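You operate a simulated robot arm through the tools that you are given. There is no shell and no other tool.

The job below is to be done with a simulated robot arm. You get a single attempt, and the scene is never put back.

## Task
Start the game: shelf strip, console and screen on, game input, volume at 4.
Fine: wait till the game shows on the small screen.

Only the result counts: the job must be done as asked and must still hold three seconds after the hand-in. Knocking over, shifting, dropping, spilling or breaking anything else fails it.

## Robot
A 7-joint arm with a two-finger parallel gripper, fixed in place. Base frame: the origin is on the floor under the middle of its stand, x ahead of it, y to its left, z up. Lengths are in m, angles in rad, forces in N, time in s.
With the tool pointing down near the work surface it reaches from about 0.42 to 0.9 m from the base axis. Its first joint turns from -0.297 to 2.199 rad. Payload 1.57 kg.
The TCP is the grasp point between the finger pads, 0.03 m short of the fingertips. In the tool frame z runs along the fingers and y along their closing line. Largest opening 0.08 m; finger width 0.017, thickness 0.012; the body of the gripper, 0.04 by 0.082 m, starts 0.08 m behind the TCP.
Orientation is that of the tool frame in the base frame, as a unit quaternion [x, y, z, w]. With the fingers straight down and closing along the base's y, the tool's x points along the base's -x, its y along +y and its z along -z.

## Interface
- The arm moves only by the tool apply_moves. Its argument "deltas" is a list of rows, each a list of 3 entries, a list of its own where there are three numbers: the shift along the tool's x, y, z in m, then the turn, a rotation vector about the tool's x, y, z in rad, then the gripper command, from -1 (fully open) to 1 (shut), values between in proportion. In form: [[[dx, dy, dz], [ax, ay, az], jaw], ...]. A call has 1 to 20 rows; each row shifts and turns the commanded pose from where the row before left it, along the tool's axes as they then stand. A row lasts 0.2 s, in which the tool goes at most 0.05 m and 0.15 rad; a call with a longer step from one row to the next is refused whole, and so is a gripper value outside its range. A pose out of reach is approached as far as the arm can. The call stops where the force on the tool passes 40 N (or 10 N more than at its start, if that is more) or the arm is blocked; 0.2 s more then pass. Each finger travels about 0.045 m/s and halts on what it meets, pressing with about 40 N; the grip force reading is that of the motor and also rises with nothing between the fingers. The clock runs only during rows and for 0.2 s after the last one: add rows that do not move to give the fingers time. The reply holds the time, the measured pose of the TCP, the force on the tool along the base axes, the opening and the grip force, in the units named above and with some noise, with the torque about the TCP (base axes, N m) and any sound that the robot's microphone picked up.
- Cameras (640 x 400 px; columns grow to the right, rows downward): "scene" is fixed at [0.2205, -0.5101, 1.5443]; the picture's right is [0.97, -0.26, 0.00], its down [-0.25, -0.92, -0.30] and it looks along [0.08, 0.29, -0.95] (base axes); focal length 214 px, centre (320, 200). "wrist" rides on the gripper at [0.072, -0.007, -0.122] in the tool frame; the picture's right is [0.09, 1.00, 0.00], its down [-0.84, 0.08, -0.54] and it looks along [-0.54, 0.05, 0.84] (tool axes); focal length 238 px, centre (320, 200). There is no depth. A picture from a camera that has moved, and an enlarged one, comes with that camera's place and axes in the base frame and with its lens. The place of the scene camera against the robot may be out by one fixed shift of up to 0.018 m in any direction.
- get_image(camera): a new picture of that camera. It takes no simulated time.
- slide_trunk(by): slides the trunk up (or, below 0, down) by that many m; the arm rides with it, the base frame stays. It gives what a move gives, with no picture.
- enlarge(camera, box): a new picture of the part [left, top, right, bottom] of that camera's present view, enlarged. It takes no simulated time.
- finish_job(): hands the job in; it is judged then, once.

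Nothing tells you positions but the pictures and the camera data. Unless the task says otherwise, let go and move clear before handing in.

The tools are called after "Call:" as name(argument=value, ...) on one line, values as JSON. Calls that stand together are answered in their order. apply_moves: Moves the arm, as the interface text tells. Its arguments: {"type":"object","properties":{"deltas":{"type":"array","items":{"type":"array"}}},"required":["deltas"]} The other tools are called the same way: slide_trunk (by) moves the trunk up or down; get_image (camera) takes a picture; enlarge (camera, box) takes an enlarged picture of a part of a camera's view; finish_job () hands the job in.

At the start:

```text
clock: 0.0
tool_pos: [0.7085, -0.0358, 1.089]
ee_rot: [0.001, 1.0, 0.0, 0.0]
contact_force: [-0.9, -0.3, -0.2]
moment: [0.01, 0.0, 0.01]
gripper_width: 0.08
finger_force: 0.0
trunk travel left (down, up): [-0.7, 0.09]
```

scene: 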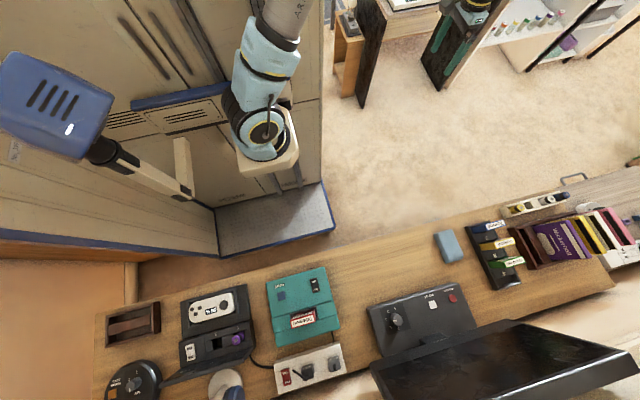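
wrist: 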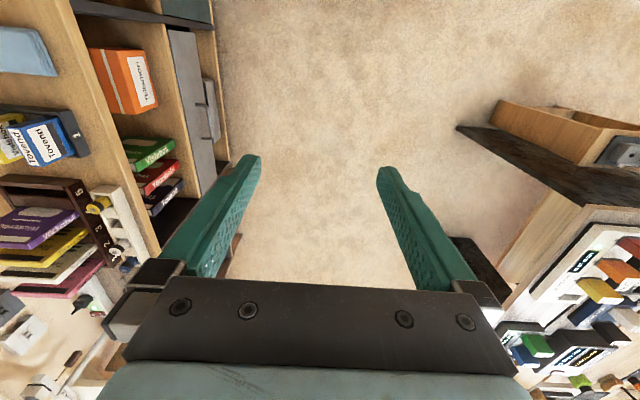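

I see a shelf or desk with a console, a switched strip, a small screen and various other devices, and the gripper pointing down high above the floor. First I will look at the details in enlarged pictures.

Call:
enlarge(camera="scene", box=[90, 250, 350, 400])

Call:
enlarge(camera="scene", box=[340, 170, 640, 400])

Call:
enlarge(camera="scene", box=[320, 0, 640, 180])

Call:
enlarge(camera="scene", box=[0, 0, 320, 200])

Call:
enlarge(camera="wrist", box=[0, 0, 320, 400])

Call:
enlarge(camera="wrist", box=[440, 80, 640, 400])

```text
2.46 times, centred on (220, 325) of scene
camera zoom: at [0.2205, -0.5101, 1.5443], right [0.97, -0.26, 0.0], down [-0.25, -0.92, -0.3], along [0.08, 0.29, -0.95], focal length 528 px, centre (566, -108)
```

zoom: 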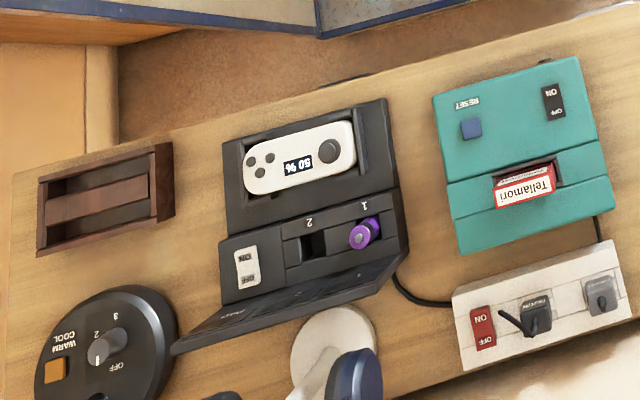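

```text
1.74 times, centred on (490, 285) of scene
camera zoom: at [0.2205, -0.5101, 1.5443], right [0.97, -0.26, 0.0], down [-0.25, -0.92, -0.3], along [0.08, 0.29, -0.95], focal length 373 px, centre (24, 52)
```

zoom: 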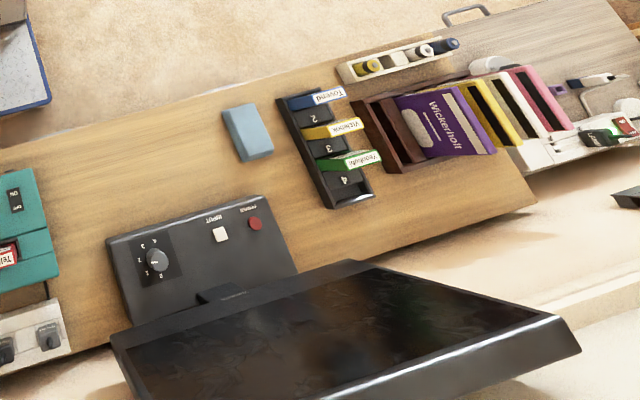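

```text
2.00 times, centred on (480, 90) of scene
camera zoom: at [0.2205, -0.5101, 1.5443], right [0.97, -0.26, 0.0], down [-0.25, -0.92, -0.3], along [0.08, 0.29, -0.95], focal length 429 px, centre (0, 420)
```

zoom: 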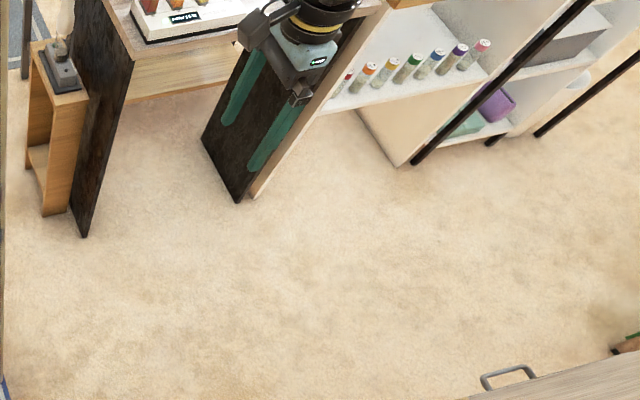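

```text
2.00 times, centred on (160, 100) of scene
camera zoom: at [0.2205, -0.5101, 1.5443], right [0.97, -0.26, 0.0], down [-0.25, -0.92, -0.3], along [0.08, 0.29, -0.95], focal length 429 px, centre (640, 400)
```

zoom: 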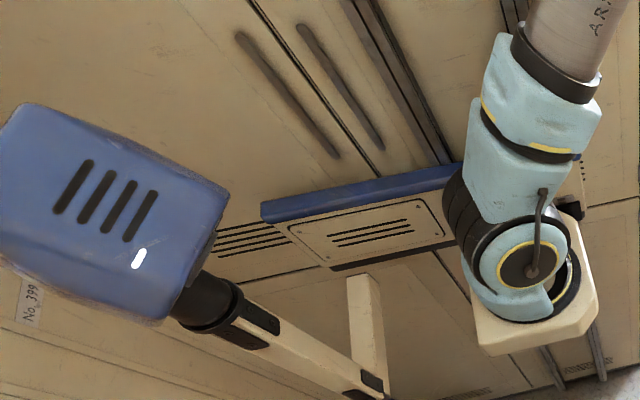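

```text
1.00 times, centred on (160, 200) of wrist (not enlarged: the box is as wide or as high as the picture)
camera zoom: at [0.6357, -0.0415, 1.2111], right [-0.09, 1.0, 0.0], down [0.84, 0.08, 0.54], along [0.54, 0.05, -0.84], focal length 238 px, centre (480, 200)
```

zoom: 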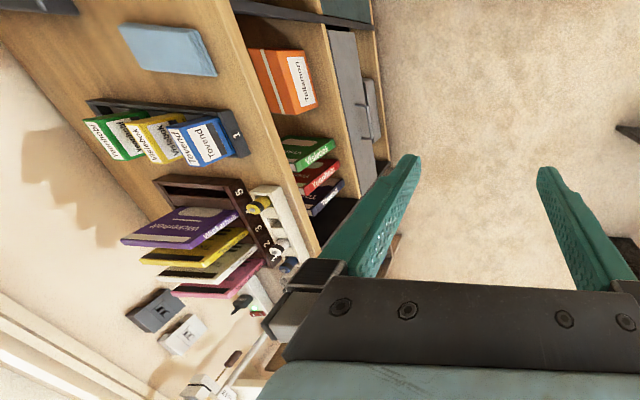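

```text
1.25 times, centred on (540, 240) of wrist
camera zoom: at [0.6357, -0.0415, 1.2111], right [-0.09, 1.0, 0.0], down [0.84, 0.08, 0.54], along [0.54, 0.05, -0.84], focal length 298 px, centre (45, 150)
```

zoom: 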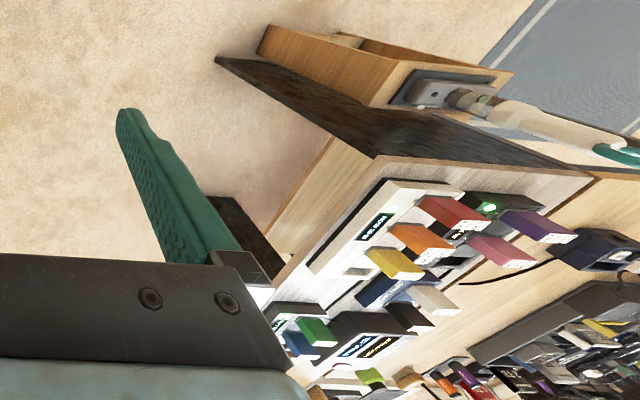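

The desk at the -y side carries a teal console, a white power strip and a screen panel with a dial. I also see another table on the +y side, so I'll turn the wrist to look around before choosing.

Call:
apply_moves(deltas=[[[0, 0, 0], [0, 0, 0.15], -1], [[0, 0, 0], [0, 0, 0.15], -1], [[0, 0, 0], [0, 0, 0.15], -1], [[0, 0, 0], [0, 0, 0.15], -1], [[0, 0, 0], [0, 0, 0.15], -1], [[0, 0, 0], [0, 0, 0.15], -1], [[0, 0, 0], [0, 0, 0.15], -1], [[0, 0, 0], [0, 0, 0.15], -1], [[0, 0, 0], [0, 0, 0.15], -1], [[0, 0, 0], [0, 0, 0.15], -1]])

Call:
get_image(camera="wrist")

Call:
get_image(camera="scene")

```text
clock: 2.2
tool_pos: [0.7087, -0.0352, 1.0891]
ee_rot: [0.683, 0.731, 0.001, 0.001]
contact_force: [-0.8, -0.5, 0.3]
moment: [0.03, -0.03, 0.0]
gripper_width: 0.08
finger_force: 0.0
trunk travel left (down, up): [-0.7, 0.09]
```

```text
taken
camera wrist: at [0.6958, 0.0363, 1.2119], right [0.99, 0.16, 0.0], down [0.13, -0.83, 0.54], along [0.09, -0.54, -0.84], focal length 238 px, centre (320, 200)
```

wrist: 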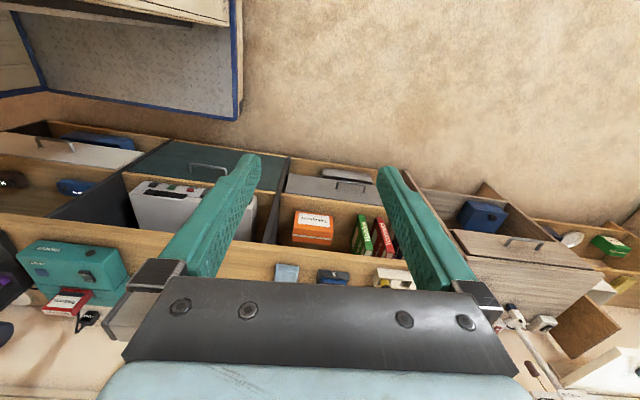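

```text
taken
```

scene: 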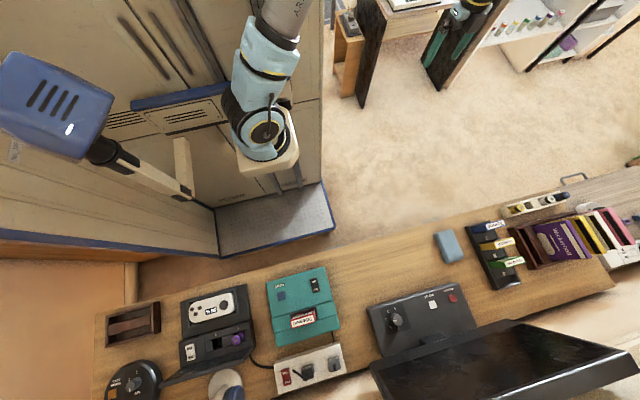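

The wrist view shows the -y desk with drawers and shelf compartments below it, including a white device with controls. Next I'll turn the other way to see the +y table.

Call:
apply_moves(deltas=[[[0, 0, 0], [0, 0, -0.15], -1], [[0, 0, 0], [0, 0, -0.15], -1], [[0, 0, 0], [0, 0, -0.15], -1], [[0, 0, 0], [0, 0, -0.15], -1], [[0, 0, 0], [0, 0, -0.15], -1], [[0, 0, 0], [0, 0, -0.15], -1], [[0, 0, 0], [0, 0, -0.15], -1], [[0, 0, 0], [0, 0, -0.15], -1], [[0, 0, 0], [0, 0, -0.15], -1], [[0, 0, 0], [0, 0, -0.15], -1], [[0, 0, 0], [0, 0, -0.15], -1], [[0, 0, 0], [0, 0, -0.15], -1], [[0, 0, 0], [0, 0, -0.15], -1], [[0, 0, 0], [0, 0, -0.15], -1], [[0, 0, 0], [0, 0, -0.15], -1], [[0, 0, 0], [0, 0, -0.15], -1]])

Call:
get_image(camera="wrist")

```text
clock: 5.6
tool_pos: [0.709, -0.0371, 1.0894]
ee_rot: [-0.436, 0.9, 0.0, 0.0]
contact_force: [-0.1, 1.1, 0.3]
moment: [0.0, 0.01, -0.03]
gripper_width: 0.0799
finger_force: 0.1
trunk travel left (down, up): [-0.7, 0.09]
```

```text
taken
camera wrist: at [0.6681, -0.096, 1.2111], right [-0.84, 0.55, 0.0], down [0.46, 0.7, 0.54], along [0.3, 0.45, -0.84], focal length 238 px, centre (320, 200)
```

wrist: 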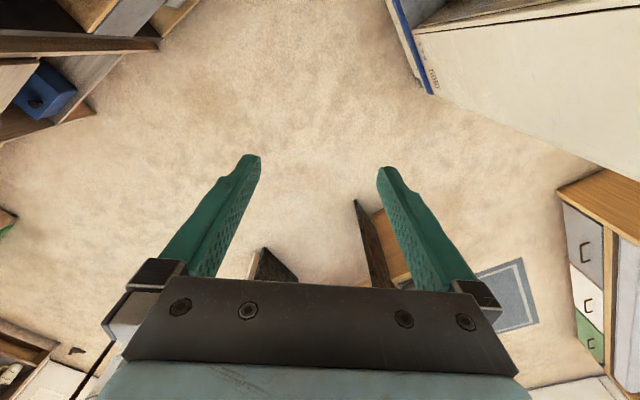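

The +y table is hidden behind the gripper body here. I'll tilt the tool to look outward.

Call:
apply_moves(deltas=[[[0, 0, 0], [0, -0.15, 0], -1], [[0, 0, 0], [0, -0.15, 0], -1], [[0, 0, 0], [0, -0.15, 0], -1], [[0, 0, 0], [0, -0.15, 0], -1]])

Call:
get_image(camera="wrist")

```text
clock: 6.6
tool_pos: [0.7089, -0.0344, 1.0898]
ee_rot: [-0.415, 0.86, 0.128, 0.268]
contact_force: [1.1, 0.4, -0.1]
moment: [-0.06, -0.01, -0.05]
gripper_width: 0.0804
finger_force: 0.0
trunk travel left (down, up): [-0.7, 0.09]
```

```text
taken
camera wrist: at [0.6329, -0.1384, 1.1497], right [-0.83, 0.56, -0.05], down [0.18, 0.35, 0.92], along [0.53, 0.75, -0.39], focal length 238 px, centre (320, 200)
```

wrist: 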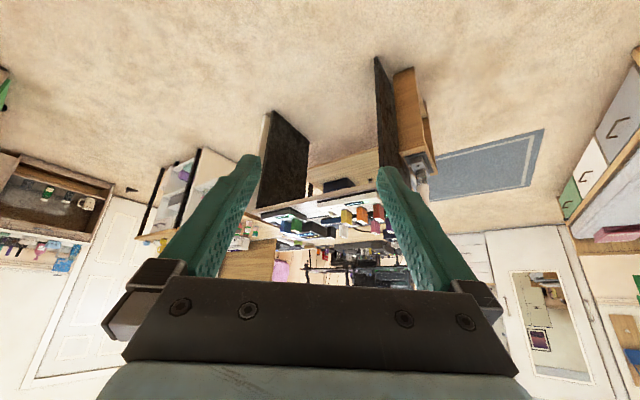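

The tables in the +y direction look like far-off room furniture. I'll enlarge this view and then look further round.

Call:
enlarge(camera="wrist", box=[140, 100, 460, 300])

Call:
apply_moves(deltas=[[[0, 0, 0], [-0.08, 0, -0.12], -1], [[0, 0, 0], [-0.08, 0, -0.12], -1], [[0, 0, 0], [-0.08, 0, -0.12], -1], [[0, 0, 0], [-0.08, 0, -0.12], -1], [[0, 0, 0], [-0.08, 0, -0.12], -1], [[0, 0, 0], [-0.08, 0, -0.12], -1]])

Call:
get_image(camera="wrist")

```text
2.00 times, centred on (300, 200) of wrist
camera zoom: at [0.6329, -0.1384, 1.1497], right [-0.83, 0.56, -0.05], down [0.18, 0.35, 0.92], along [0.53, 0.75, -0.39], focal length 477 px, centre (360, 200)
```

zoom: 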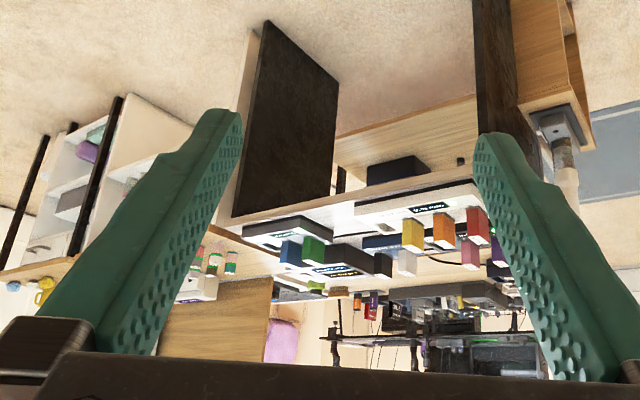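

```text
clock: 8.0
tool_pos: [0.7096, -0.0363, 1.0891]
ee_rot: [0.74, -0.606, -0.224, -0.19]
contact_force: [0.1, 0.5, 0.3]
moment: [0.03, -0.03, -0.02]
gripper_width: 0.0802
finger_force: 0.1
trunk travel left (down, up): [-0.7, 0.09]
```

```text
taken
camera wrist: at [0.7384, -0.1598, 1.1501], right [-0.96, -0.27, -0.06], down [-0.16, 0.37, 0.92], along [-0.22, 0.89, -0.39], focal length 238 px, centre (320, 200)
```

wrist: 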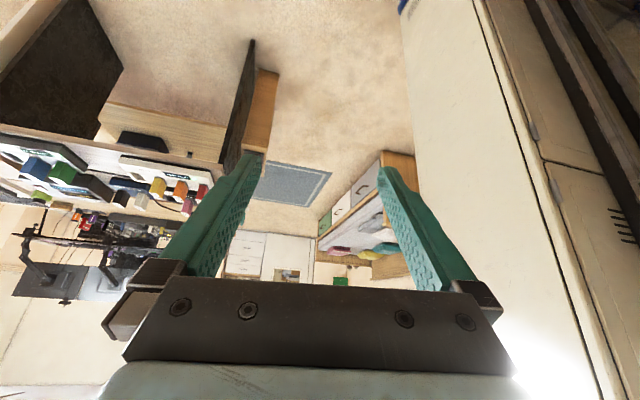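

The +y tables are more than 1 m out and so out of reach; the -y desk is at about 0.6-0.9 m and carries the named devices. I'll turn back and look at that desk from above.

Call:
apply_moves(deltas=[[[0, 0, 0], [0.08, 0, 0.12], -1], [[0, 0, 0], [0.08, 0, 0.12], -1], [[0, 0, 0], [0.08, 0, 0.12], -1], [[0, 0, 0], [0.08, 0, 0.12], -1], [[0, 0, 0], [0.08, 0, 0.12], -1], [[0, 0, 0], [0.08, 0, 0.12], -1], [[0, 0, 0], [0, 0.15, 0], -1], [[0, 0, 0], [0, 0.15, 0], -1], [[0, 0, 0], [0, 0.15, 0], -1], [[0, 0, 0], [0, 0.15, 0], -1]])

Call:
apply_moves(deltas=[[[0, 0, 0], [0, 0, 0.15], -1], [[0, 0, 0], [0, 0, 0.15], -1], [[0, 0, 0], [0, 0, 0.15], -1], [[0, 0, 0], [0, 0, 0.15], -1], [[0, 0, 0], [0, 0, 0.15], -1], [[0, 0, 0], [0, 0, 0.15], -1], [[0, 0, 0], [0, 0, 0.15], -1], [[0, 0, 0], [0, 0, 0.15], -1], [[0, 0, 0], [0, 0, 0.15], -1], [[0, 0, 0], [0, 0, 0.15], -1], [[0, 0, 0], [0, 0, 0.15], -1], [[0, 0, 0], [0, 0, 0.15], -1], [[0, 0, 0], [0, 0, 0.15], -1], [[0, 0, 0], [0, 0, 0.15], -1], [[0, 0, 0], [0, 0, 0.15], -1], [[0, 0, 0], [0, 0, 0.15], -1], [[0, 0, 0], [0, -0.15, 0], -1], [[0, 0, 0], [0, -0.15, 0], -1], [[0, 0, 0], [0, -0.15, 0], -1]])

Call:
get_image(camera="wrist")

```text
clock: 10.2
tool_pos: [0.7093, -0.0378, 1.0897]
ee_rot: [-0.435, 0.9, -0.001, -0.002]
contact_force: [0.3, 0.9, -0.6]
moment: [0.03, -0.05, -0.03]
gripper_width: 0.08
finger_force: 0.1
trunk travel left (down, up): [-0.7, 0.09]
```

```text
clock: 14.2
tool_pos: [0.7076, -0.0371, 1.0894]
ee_rot: [0.664, 0.713, -0.153, 0.165]
contact_force: [-0.5, -0.6, -0.3]
moment: [0.01, 0.0, 0.03]
gripper_width: 0.0802
finger_force: 0.0
trunk travel left (down, up): [-0.7, 0.09]
```

```text
taken
camera wrist: at [0.6926, 0.0818, 1.1676], right [0.99, 0.15, -0.04], down [0.11, -0.51, 0.85], along [0.11, -0.85, -0.52], focal length 238 px, centre (320, 200)
```

wrist: 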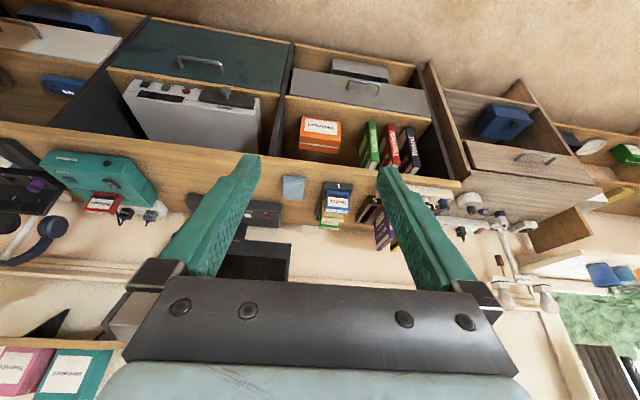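

Looking toward the desk (picture upside down), I see cubbies below with a white device, the console and strip at left, and the screen behind the finger. I'll enlarge parts.

Call:
enlarge(camera="wrist", box=[0, 0, 320, 200])

Call:
enlarge(camera="wrist", box=[0, 130, 240, 280])

Call:
enlarge(camera="wrist", box=[380, 100, 640, 300])

Call:
enlarge(camera="wrist", box=[0, 250, 160, 400])

```text
2.00 times, centred on (160, 100) of wrist
camera zoom: at [0.6926, 0.0818, 1.1676], right [0.99, 0.15, -0.04], down [0.11, -0.51, 0.85], along [0.11, -0.85, -0.52], focal length 477 px, centre (640, 400)
```

zoom: 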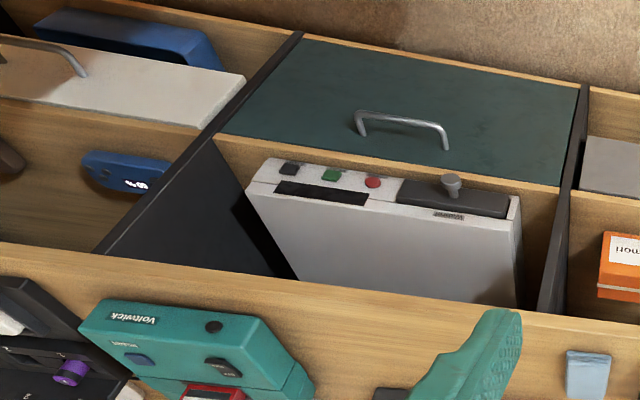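

```text
2.67 times, centred on (120, 205) of wrist
camera zoom: at [0.6926, 0.0818, 1.1676], right [0.99, 0.15, -0.04], down [0.11, -0.51, 0.85], along [0.11, -0.85, -0.52], focal length 636 px, centre (853, 187)
```

zoom: 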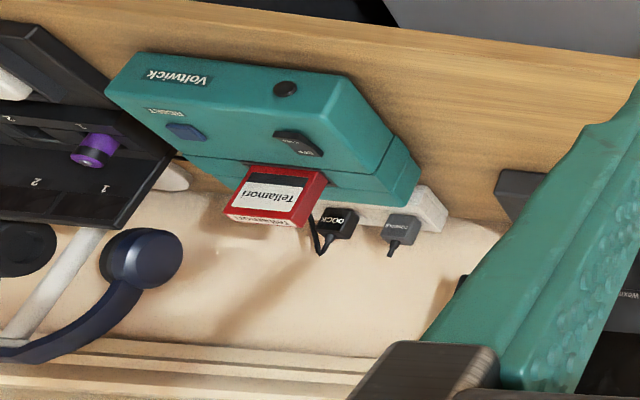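

```text
2.00 times, centred on (510, 200) of wrist
camera zoom: at [0.6926, 0.0818, 1.1676], right [0.99, 0.15, -0.04], down [0.11, -0.51, 0.85], along [0.11, -0.85, -0.52], focal length 477 px, centre (-60, 200)
```

zoom: 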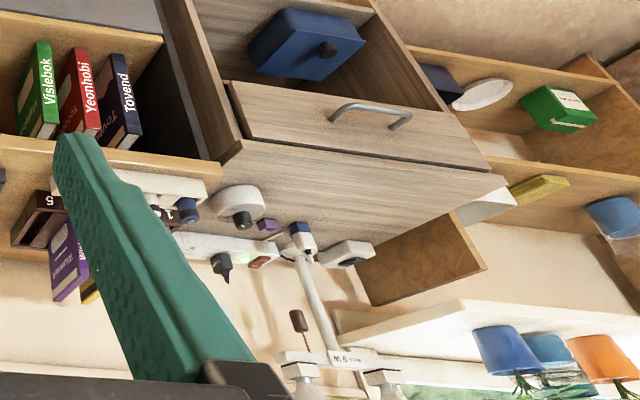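

```text
2.67 times, centred on (80, 325) of wrist
camera zoom: at [0.6926, 0.0818, 1.1676], right [0.99, 0.15, -0.04], down [0.11, -0.51, 0.85], along [0.11, -0.85, -0.52], focal length 636 px, centre (960, -133)
```

zoom: 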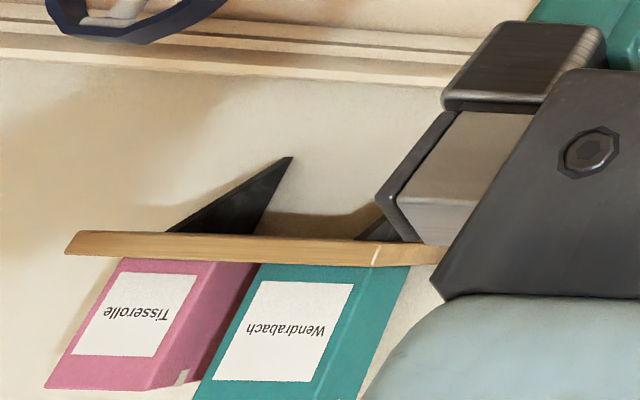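

The console reads "Voltwick" with a "Tellamori" cartridge, and the strip behind it carries plugs labelled DOCK and CONSOLE. I'll straighten the tool to an exact quarter-turn and move over the left-middle of the desk for a closer look.

Call:
apply_moves(deltas=[[[0, 0, 0], [0, 0.15, 0], -1], [[0, 0, 0], [0, 0.15, 0], -1], [[0, 0, 0], [0, 0.15, 0], -1], [[0, 0, 0], [0, 0, 0.0708], -1], [[0, -0.04, 0], [0, 0, 0], -1], [[0, -0.04, 0], [0, 0, 0], -1], [[0, -0.04, 0], [0, 0, 0], -1], [[-0.04, -0.02, 0], [0, 0, 0], -1], [[-0.04, -0.02, 0], [0, 0, 0], -1], [[-0.04, -0.02, 0], [0, 0, 0], -1], [[-0.04, -0.02, 0], [0, 0, 0], -1], [[-0.04, -0.02, 0], [0, 0, 0], -1]])

Call:
get_image(camera="wrist")

Call:
get_image(camera="scene")

```text
clock: 16.8
tool_pos: [0.4875, -0.2372, 1.0893]
ee_rot: [0.707, 0.708, 0.0, 0.0]
contact_force: [-0.9, -0.3, 0.4]
moment: [-0.03, 0.02, 0.01]
gripper_width: 0.08
finger_force: 0.1
trunk travel left (down, up): [-0.7, 0.09]
```

```text
taken
camera wrist: at [0.48, -0.1652, 1.2106], right [1.0, 0.09, 0.0], down [0.08, -0.84, 0.54], along [0.05, -0.54, -0.84], focal length 238 px, centre (320, 200)
```

wrist: 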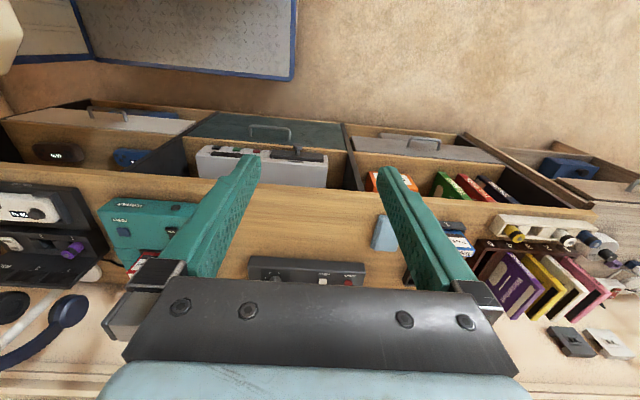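

```text
taken
```

scene: 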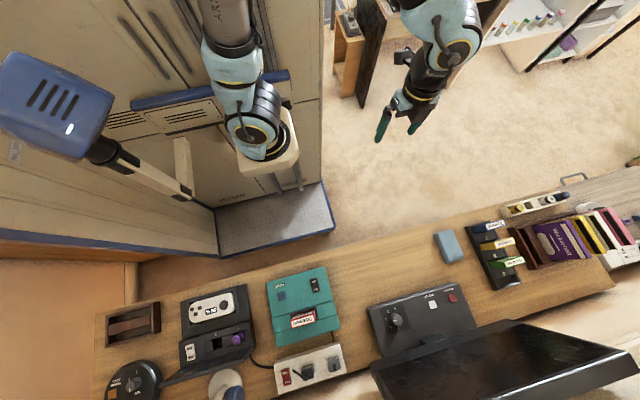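

The arm reaches toward the desk well. I'll tilt the camera toward the desk to read the screen unit and the strip.

Call:
apply_moves(deltas=[[[0, 0, 0], [0, -0.15, 0], -1], [[0, 0, 0], [0, -0.15, 0], -1], [[0, 0, 0], [0, -0.15, 0], -1]])

Call:
get_image(camera="wrist")

Call:
enlarge(camera="wrist", box=[0, 100, 240, 250])

Call:
enlarge(camera="wrist", box=[200, 130, 440, 280])

Call:
enlarge(camera="wrist", box=[400, 100, 640, 250])

```text
clock: 17.6
tool_pos: [0.4885, -0.2371, 1.0893]
ee_rot: [0.689, 0.69, -0.157, 0.158]
contact_force: [-1.3, -0.3, 0.5]
moment: [0.02, 0.03, 0.04]
gripper_width: 0.0801
finger_force: 0.1
trunk travel left (down, up): [-0.7, 0.09]
```

```text
taken
camera wrist: at [0.4801, -0.1183, 1.1678], right [1.0, 0.08, -0.04], down [0.08, -0.52, 0.85], along [0.05, -0.85, -0.52], focal length 238 px, centre (320, 200)
```

wrist: 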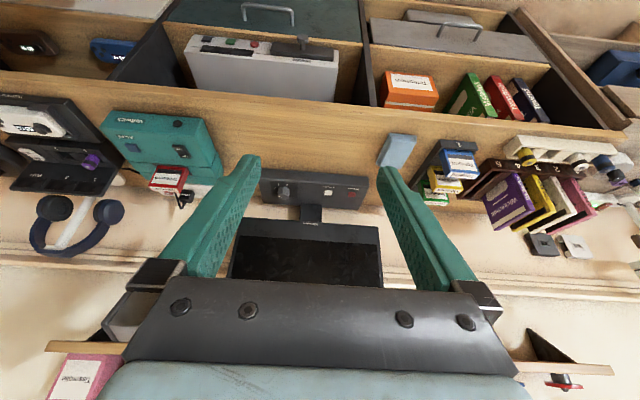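

```text
2.67 times, centred on (120, 175) of wrist
camera zoom: at [0.4801, -0.1183, 1.1678], right [1.0, 0.08, -0.04], down [0.08, -0.52, 0.85], along [0.05, -0.85, -0.52], focal length 636 px, centre (853, 267)
```

zoom: 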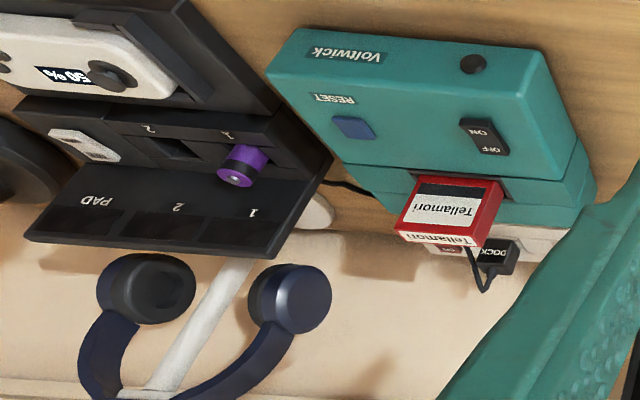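

```text
2.67 times, centred on (320, 205) of wrist
camera zoom: at [0.4801, -0.1183, 1.1678], right [1.0, 0.08, -0.04], down [0.08, -0.52, 0.85], along [0.05, -0.85, -0.52], focal length 636 px, centre (320, 187)
```

zoom: 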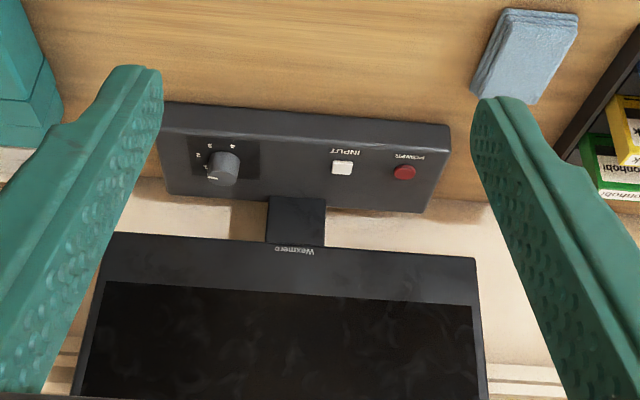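

```text
2.67 times, centred on (520, 175) of wrist
camera zoom: at [0.4801, -0.1183, 1.1678], right [1.0, 0.08, -0.04], down [0.08, -0.52, 0.85], along [0.05, -0.85, -0.52], focal length 636 px, centre (-213, 267)
```

zoom: 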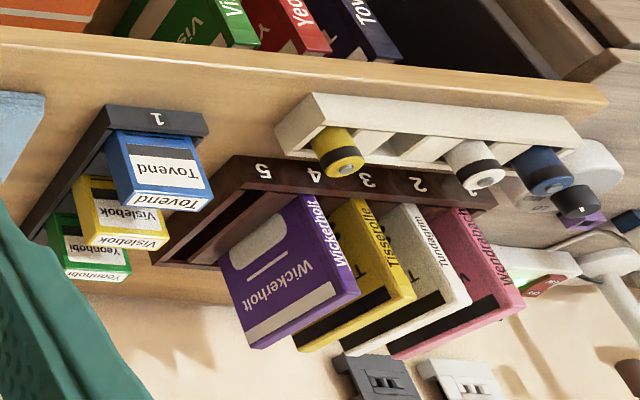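

The screen unit ("Wexmere") has POWER, INPUT and a numbered dial; the dock, headphones and battery racks are other things. I'll move closer over the console and strip to read their switches.

Call:
apply_moves(deltas=[[[0, -0.04, 0], [0, 0, 0], -1], [[0, -0.04, 0], [0, 0, 0], -1], [[0, -0.04, 0], [0, 0, 0], -1], [[-0.018, -0.04, 0.0087], [0, 0, 0], -1], [[-0.018, -0.04, 0.0087], [0, 0, 0], -1], [[-0.018, -0.04, 0.0087], [0, 0, 0], -1], [[-0.018, -0.02, 0.0087], [0, 0, 0], -1], [[-0.018, 0, 0.0087], [0, 0, 0], -1], [[-0.018, 0, 0.0087], [0, 0, 0], -1], [[-0.018, 0, 0.0087], [0, 0, 0], -1]])

Call:
get_image(camera="wrist")

Call:
get_image(camera="scene")

```text
clock: 19.8
tool_pos: [0.3379, -0.4059, 1.124]
ee_rot: [0.689, 0.689, -0.158, 0.158]
contact_force: [0.5, 0.2, 0.6]
moment: [-0.04, -0.04, -0.04]
gripper_width: 0.0803
finger_force: 0.1
out of reach, approached as far as the arm can: row 3, 4, 5, 6, 7
trunk travel left (down, up): [-0.7, 0.09]
```

```text
taken
camera wrist: at [0.3305, -0.2878, 1.2021], right [1.0, 0.08, -0.04], down [0.08, -0.52, 0.85], along [0.05, -0.85, -0.52], focal length 238 px, centre (320, 200)
```

wrist: 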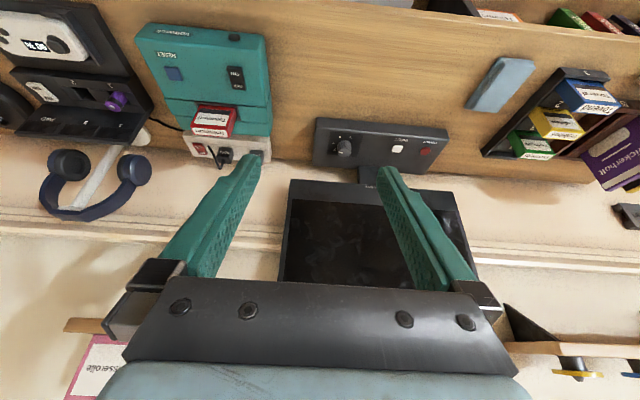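

```text
taken
```

scene: 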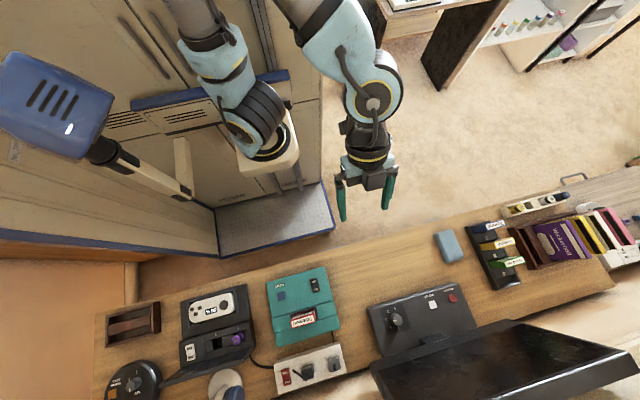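

I have a nearer view of console, strip and screen now; I'll enlarge them to read the switch states.

Call:
enlarge(camera="wrist", box=[130, 20, 290, 170])

Call:
enlarge(camera="wrist", box=[300, 100, 460, 200])

Call:
enlarge(camera="wrist", box=[0, 40, 160, 150])

Call:
enlarge(camera="scene", box=[260, 260, 350, 400])

Call:
enlarge(camera="scene", box=[270, 335, 350, 395])

Call:
enlarge(camera="scene", box=[370, 280, 470, 345])

```text
2.67 times, centred on (210, 95) of wrist
camera zoom: at [0.3305, -0.2878, 1.2021], right [1.0, 0.08, -0.04], down [0.08, -0.52, 0.85], along [0.05, -0.85, -0.52], focal length 636 px, centre (613, 480)
```

zoom: 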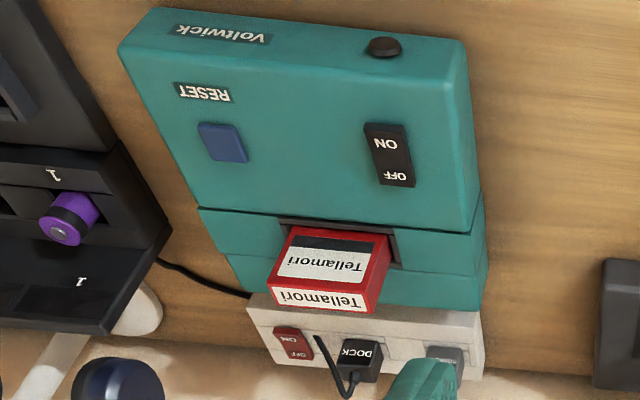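

```text
4.00 times, centred on (380, 150) of wrist
camera zoom: at [0.3305, -0.2878, 1.2021], right [1.0, 0.08, -0.04], down [0.08, -0.52, 0.85], along [0.05, -0.85, -0.52], focal length 953 px, centre (80, 400)
```

zoom: 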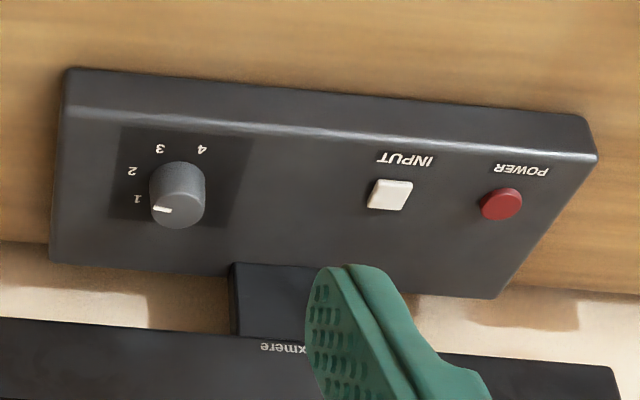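

```text
3.64 times, centred on (80, 95) of wrist
camera zoom: at [0.3305, -0.2878, 1.2021], right [1.0, 0.08, -0.04], down [0.08, -0.52, 0.85], along [0.05, -0.85, -0.52], focal length 867 px, centre (1193, 582)
```

zoom: 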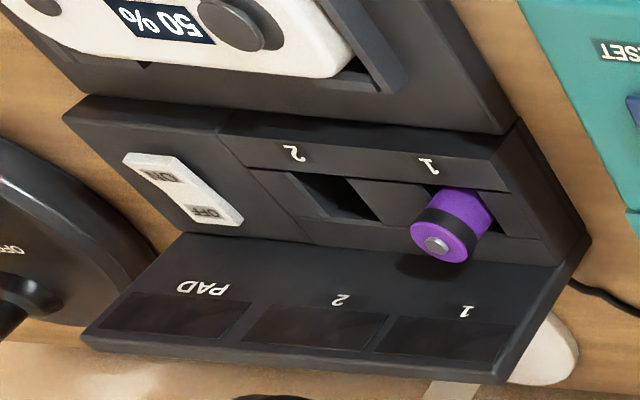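

```text
2.86 times, centred on (305, 330) of scene
camera zoom: at [0.2205, -0.5101, 1.5443], right [0.97, -0.26, 0.0], down [-0.25, -0.92, -0.3], along [0.08, 0.29, -0.95], focal length 613 px, centre (363, -171)
```

zoom: 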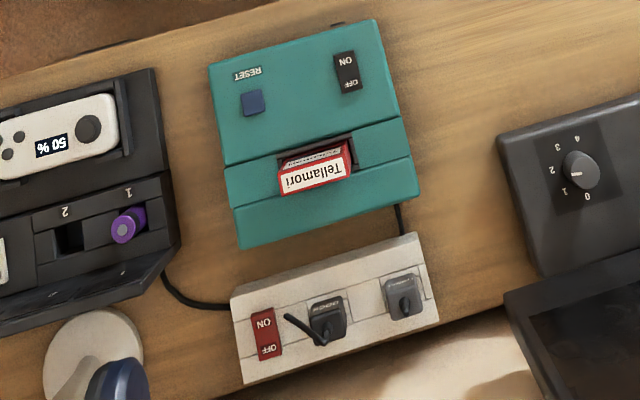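

```text
6.67 times, centred on (310, 365) of scene
camera zoom: at [0.2205, -0.5101, 1.5443], right [0.97, -0.26, 0.0], down [-0.25, -0.92, -0.3], along [0.08, 0.29, -0.95], focal length 1430 px, centre (387, -900)
```

zoom: 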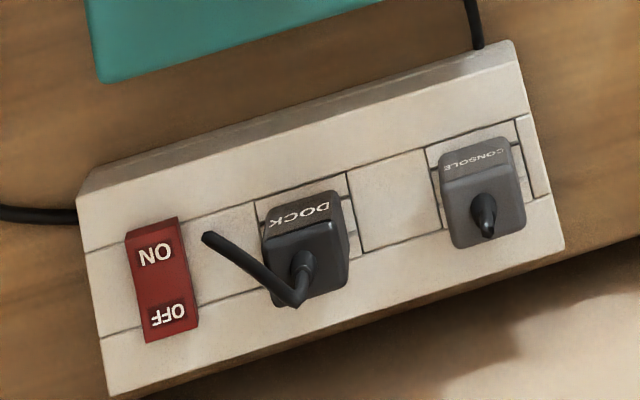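

```text
6.15 times, centred on (420, 312) of scene
camera zoom: at [0.2205, -0.5101, 1.5443], right [0.97, -0.26, 0.0], down [-0.25, -0.92, -0.3], along [0.08, 0.29, -0.95], focal length 1320 px, centre (-295, -492)
```

zoom: 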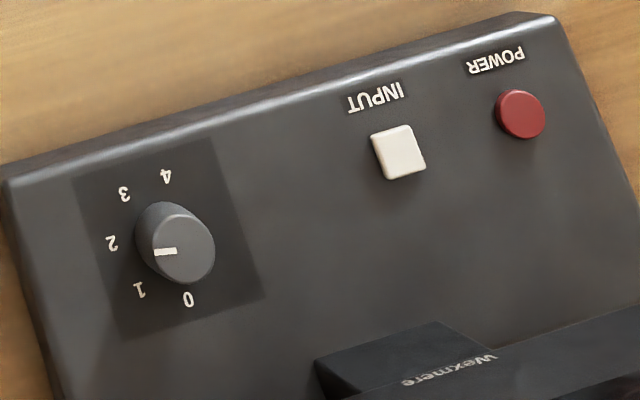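

The strip holds DOCK and CONSOLE plugs with a red rocker, the console has a black ON/OFF rocker, and the dial appears to point at 2. I'll level the tool again and check where the commanded pose stands.

Call:
apply_moves(deltas=[[[0, 0, 0], [0, 0.15, 0], -1], [[0, 0, 0], [0, 0.15, 0], -1], [[0, 0, 0], [0, 0.15, 0], -1], [[0, 0, 0], [0, 0, 0], -1]])

Call:
get_image(camera="wrist")

```text
clock: 20.8
tool_pos: [0.3389, -0.4064, 1.1239]
ee_rot: [0.707, 0.707, 0.001, 0.0]
contact_force: [-0.3, 0.2, 0.3]
moment: [0.02, 0.03, -0.01]
gripper_width: 0.0801
finger_force: 0.1
trunk travel left (down, up): [-0.7, 0.09]
```

```text
taken
camera wrist: at [0.3311, -0.3332, 1.2456], right [1.0, 0.09, 0.0], down [0.08, -0.84, 0.54], along [0.05, -0.54, -0.84], focal length 238 px, centre (320, 200)
```

wrist: 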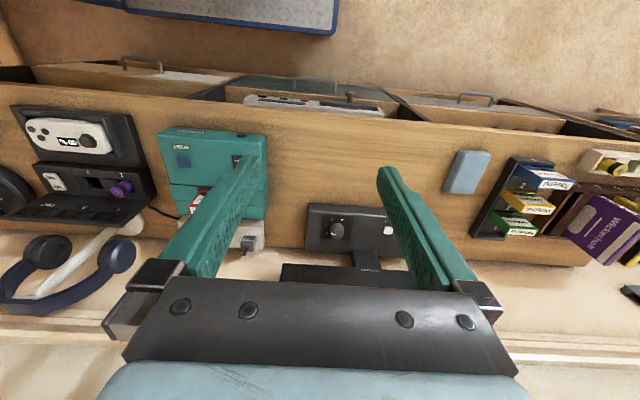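

The tool is level again at (0.339, -0.406, 1.124). I'll move over the console at x≈0.15.

Call:
apply_moves(deltas=[[[-0.02, 0, 0], [0, 0, 0], -1], [[-0.02, -0.03, 0], [0, 0, 0], -1], [[-0.02, -0.03, 0], [0, 0, 0], -1], [[-0.02, -0.03, 0], [0, 0, 0], -1], [[-0.02, -0.03, 0], [0, 0, 0], -1], [[0, -0.03, 0], [0, 0, 0], -1], [[0, -0.03, 0], [0, 0, 0], -1]])

Call:
get_image(camera="wrist")

Call:
get_image(camera="scene")

```text
clock: 22.4
tool_pos: [0.1586, -0.5079, 1.1223]
ee_rot: [0.706, 0.708, 0.0, 0.0]
contact_force: [0.0, 0.9, -0.1]
moment: [-0.05, 0.06, 0.01]
gripper_width: 0.0796
finger_force: 0.0
trunk travel left (down, up): [-0.7, 0.09]
```

```text
taken
camera wrist: at [0.1516, -0.4359, 1.2446], right [1.0, 0.09, 0.0], down [0.08, -0.84, 0.54], along [0.05, -0.54, -0.84], focal length 238 px, centre (320, 200)
```

wrist: 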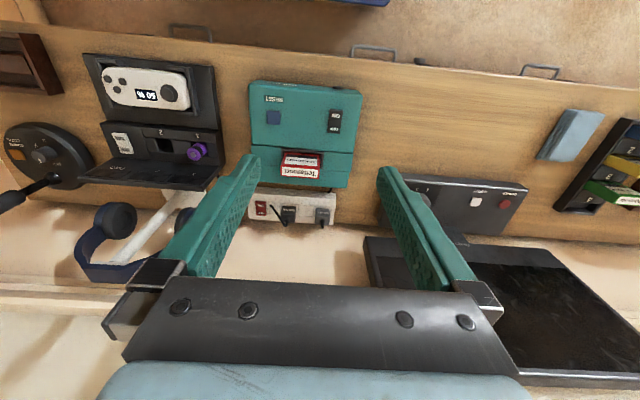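

```text
taken
```

scene: 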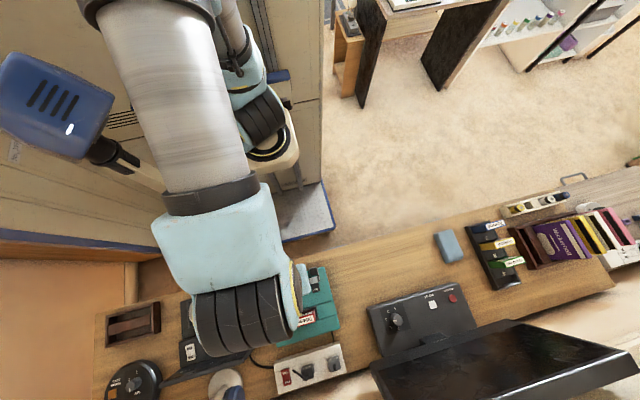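

The arm reaches above the console, and I have a good view of console and strip. I'll enlarge them.

Call:
enlarge(camera="wrist", box=[235, 70, 375, 160])

Call:
enlarge(camera="wrist", box=[240, 180, 350, 240])

Call:
enlarge(camera="wrist", box=[390, 160, 550, 260])

Call:
enlarge(camera="wrist", box=[70, 40, 230, 190])

```text
4.44 times, centred on (305, 115) of wrist
camera zoom: at [0.1516, -0.4359, 1.2446], right [1.0, 0.09, 0.0], down [0.08, -0.84, 0.54], along [0.05, -0.54, -0.84], focal length 1059 px, centre (387, 578)
```

zoom: 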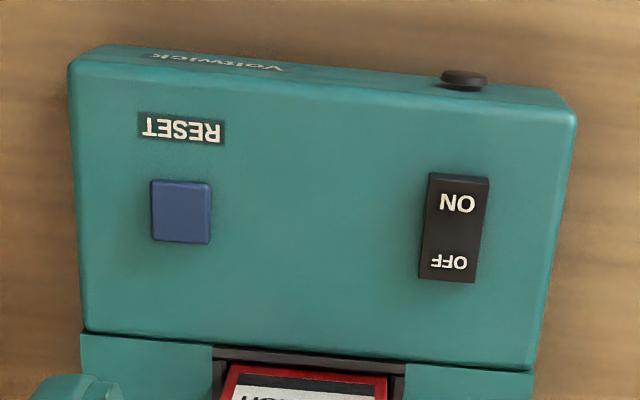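

```text
5.82 times, centred on (295, 210) of wrist
camera zoom: at [0.1516, -0.4359, 1.2446], right [1.0, 0.09, 0.0], down [0.08, -0.84, 0.54], along [0.05, -0.54, -0.84], focal length 1387 px, centre (466, 142)
```

zoom: 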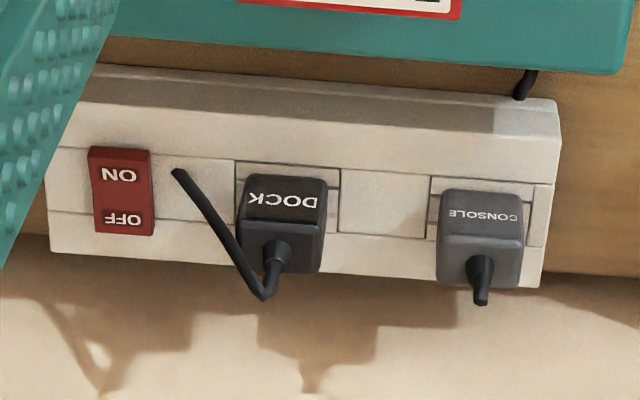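

```text
4.00 times, centred on (470, 210) of wrist
camera zoom: at [0.1516, -0.4359, 1.2446], right [1.0, 0.09, 0.0], down [0.08, -0.84, 0.54], along [0.05, -0.54, -0.84], focal length 953 px, centre (-280, 160)
```

zoom: 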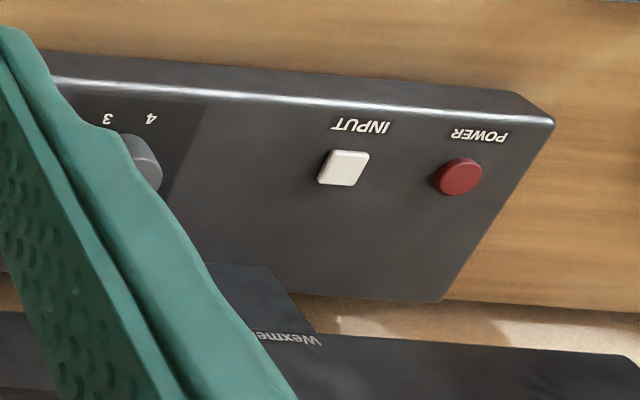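

```text
2.67 times, centred on (150, 115) of wrist
camera zoom: at [0.1516, -0.4359, 1.2446], right [1.0, 0.09, 0.0], down [0.08, -0.84, 0.54], along [0.05, -0.54, -0.84], focal length 636 px, centre (773, 427)
```

zoom: 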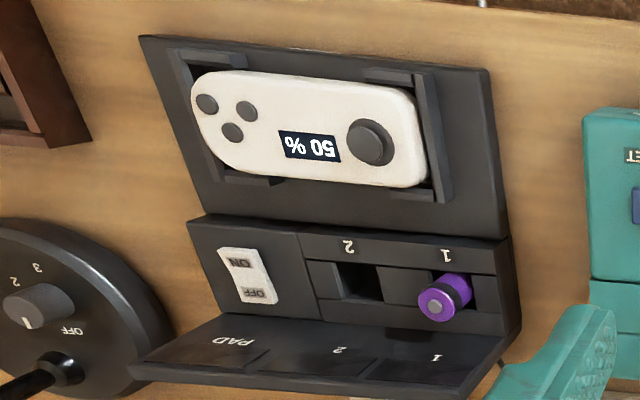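

From two wrist views I get: strip ON side ≈ (0.042, -0.761, 0.783), console ON side ≈ (0.189, -0.536, 0.810), POWER ≈ (0.610, -0.707, 0.780), INPUT ≈ (0.540, -0.706, 0.781), knob ≈ (0.41, -0.718, 0.80). Before acting I'll check the wall shelf and the right end for any other strip, moving right and tilting up.

Call:
apply_moves(deltas=[[[0.02, 0.04, 0], [0, 0, 0], -1], [[0.02, 0.04, 0], [0, 0, 0], -1], [[0.02, 0.04, 0], [0, 0, 0], -1], [[0.02, 0.04, 0], [0, 0, 0], -1], [[0.02, 0.04, 0], [0, 0, 0], -1], [[0.02, 0.04, 0], [0, 0, 0], -1], [[0.02, 0.04, 0], [0, 0, 0], -1], [[0.02, 0.04, 0], [0, 0, 0], -1], [[0, 0.04, 0], [0, 0, 0], -1], [[0, 0.04, 0], [0, 0, 0], -1], [[0, 0.04, 0], [0, 0, 0], -1], [[0, 0, 0], [0, -0.15, 0], -1], [[0, 0, 0], [0, -0.15, 0], -1], [[0, 0, 0], [0, -0.15, 0], -1], [[0, 0, 0], [0, -0.15, 0], -1], [[0, 0, 0], [0, -0.15, 0], -1], [[0, 0, 0], [0, -0.15, 0], -1]])

Call:
get_image(camera="wrist")

```text
clock: 26.0
tool_pos: [0.5985, -0.3461, 1.1257]
ee_rot: [0.637, 0.635, -0.308, 0.308]
contact_force: [-0.3, -0.3, 0.0]
moment: [0.01, -0.02, 0.01]
gripper_width: 0.0799
finger_force: 0.0
trunk travel left (down, up): [-0.7, 0.09]
```

```text
taken
camera wrist: at [0.5911, -0.2054, 1.1438], right [1.0, 0.06, -0.07], down [0.08, -0.09, 0.99], along [0.05, -0.99, -0.1], focal length 238 px, centre (320, 200)
```

wrist: 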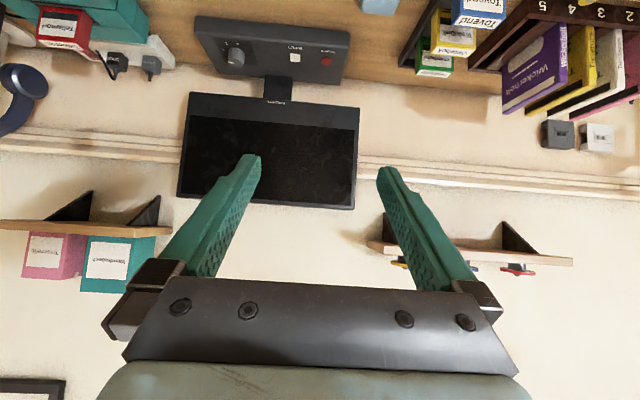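

The wall shelves hold only boxes and toys, no strip. I'll turn the view to the right end of the desk to look at the other strip there.

Call:
apply_moves(deltas=[[[0, 0, 0], [-0.094, 0, -0.0746], -1], [[0, 0, 0], [-0.094, 0, -0.0746], -1], [[0, 0, 0], [-0.094, 0, -0.0746], -1], [[0, 0, 0], [-0.094, 0, -0.0746], -1], [[0, 0, 0], [-0.094, 0, -0.0746], -1], [[0, 0, 0], [-0.094, 0, -0.0746], -1]])

Call:
get_image(camera="wrist")

Call:
enlarge(camera="wrist", box=[160, 0, 480, 200])

Call:
enlarge(camera="wrist", box=[400, 0, 640, 150])

```text
clock: 27.4
tool_pos: [0.5993, -0.346, 1.1243]
ee_rot: [0.371, 0.82, -0.179, 0.397]
contact_force: [0.3, 1.2, 0.6]
moment: [0.01, 0.0, 0.03]
gripper_width: 0.08
finger_force: 0.0
trunk travel left (down, up): [-0.7, 0.09]
```

```text
taken
camera wrist: at [0.5003, -0.2443, 1.1437], right [0.71, 0.7, -0.07], down [0.12, -0.02, 0.99], along [0.69, -0.71, -0.1], focal length 238 px, centre (320, 200)
```

wrist: 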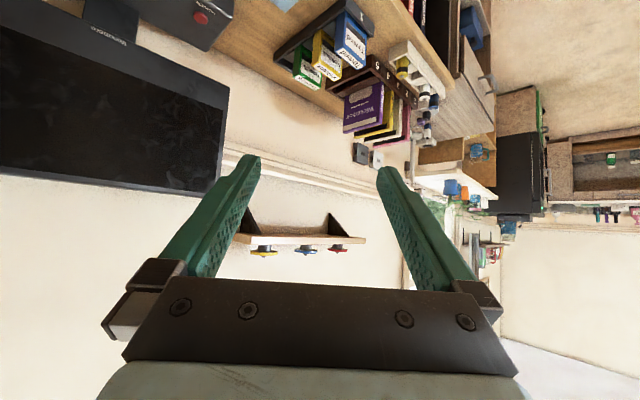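

```text
2.00 times, centred on (320, 100) of wrist
camera zoom: at [0.5003, -0.2443, 1.1437], right [0.71, 0.7, -0.07], down [0.12, -0.02, 0.99], along [0.69, -0.71, -0.1], focal length 477 px, centre (320, 400)
```

zoom: 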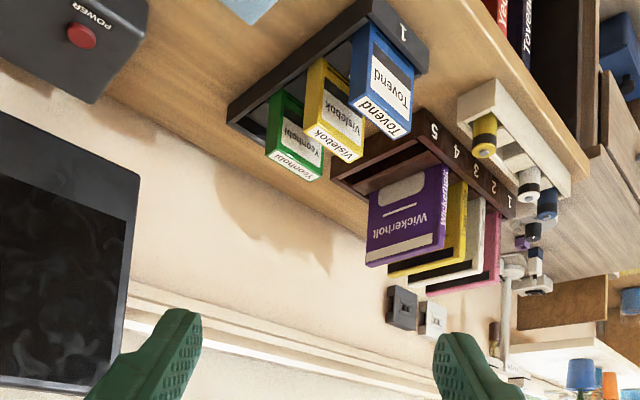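

```text
2.67 times, centred on (520, 75) of wrist
camera zoom: at [0.5003, -0.2443, 1.1437], right [0.71, 0.7, -0.07], down [0.12, -0.02, 0.99], along [0.69, -0.71, -0.1], focal length 636 px, centre (-213, 533)
```

zoom: 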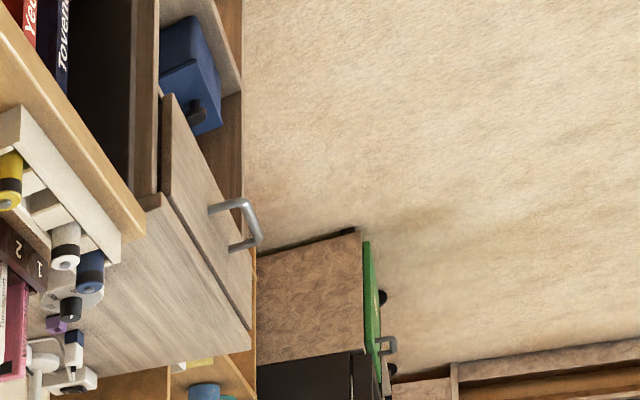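

The right-end strip belongs to another bench; the strip with DOCK and CONSOLE is the shelf's one. I'll undo the tilt, close the fingers, and go back toward the strip at a safe height.

Call:
apply_moves(deltas=[[[0, 0, 0], [0.094, 0, 0.0746], 1], [[0, 0, 0], [0.094, 0, 0.0746], 1], [[0, 0, 0], [0.094, 0, 0.0746], 1], [[0, 0, 0], [0.094, 0, 0.0746], 1], [[0, 0, 0], [0.094, 0, 0.0746], 1], [[0, 0, 0], [0.094, 0, 0.0746], 1], [[0, 0, 0], [0, 0.15, 0], 1], [[0, 0, 0], [0, 0.15, 0], 1], [[0, 0, 0], [0, 0.15, 0], 1], [[0, 0, 0], [0, 0.15, 0], 1], [[0, 0, 0], [0, 0.15, 0], 1], [[0, 0, 0], [0, 0.15, 0], 1], [[0, 0, 0], [0, 0, 0], 1]])

Call:
apply_moves(deltas=[[[-0.02, -0.04, 0], [0, 0, 0], 1], [[-0.02, -0.04, 0], [0, 0, 0], 1], [[-0.02, -0.04, 0], [0, 0, 0], 1], [[-0.02, -0.04, 0], [0, 0, 0], 1], [[-0.02, -0.04, 0], [0, 0, 0], 1], [[-0.02, -0.04, 0], [0, 0, 0], 1], [[-0.02, -0.04, 0], [0, 0, 0], 1], [[-0.02, -0.04, 0], [0, 0, 0], 1], [[-0.02, -0.04, 0], [0, 0, 0], 1], [[-0.02, -0.04, 0], [0, 0, 0], 1], [[-0.03, -0.039, 0], [0, 0, 0], 1], [[-0.03, -0.039, 0], [0, 0, 0], 1], [[-0.03, -0.039, 0], [0, 0, 0], 1], [[-0.03, -0.039, 0], [0, 0, 0], 1]])

Call:
get_image(camera="wrist")

Call:
get_image(camera="scene")

```text
clock: 30.2
tool_pos: [0.599, -0.3453, 1.1243]
ee_rot: [0.707, 0.707, 0.001, 0.0]
contact_force: [0.2, -0.1, 0.5]
moment: [0.0, -0.04, 0.03]
gripper_width: 0.0
finger_force: 21.5
trunk travel left (down, up): [-0.7, 0.09]
```

```text
clock: 33.2
tool_pos: [0.041, -0.6649, 1.1235]
ee_rot: [0.707, 0.708, -0.001, 0.0]
contact_force: [0.7, 0.4, 0.1]
moment: [-0.01, 0.09, -0.01]
gripper_width: 0.0001
finger_force: 21.2
trunk travel left (down, up): [-0.7, 0.09]
```

```text
taken
camera wrist: at [0.0325, -0.593, 1.2447], right [1.0, 0.09, 0.0], down [0.08, -0.84, 0.54], along [0.05, -0.54, -0.84], focal length 238 px, centre (320, 200)
```

wrist: 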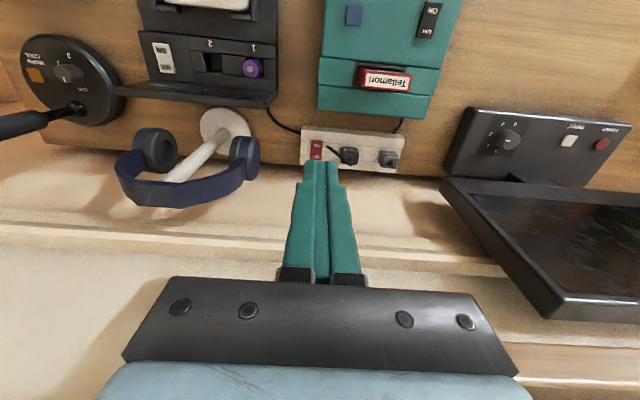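

```text
taken
```

scene: 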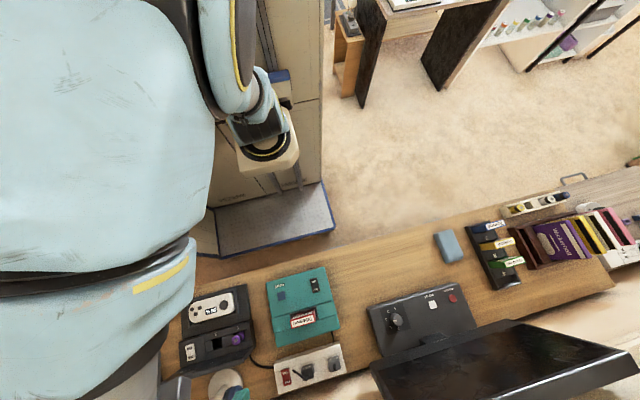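

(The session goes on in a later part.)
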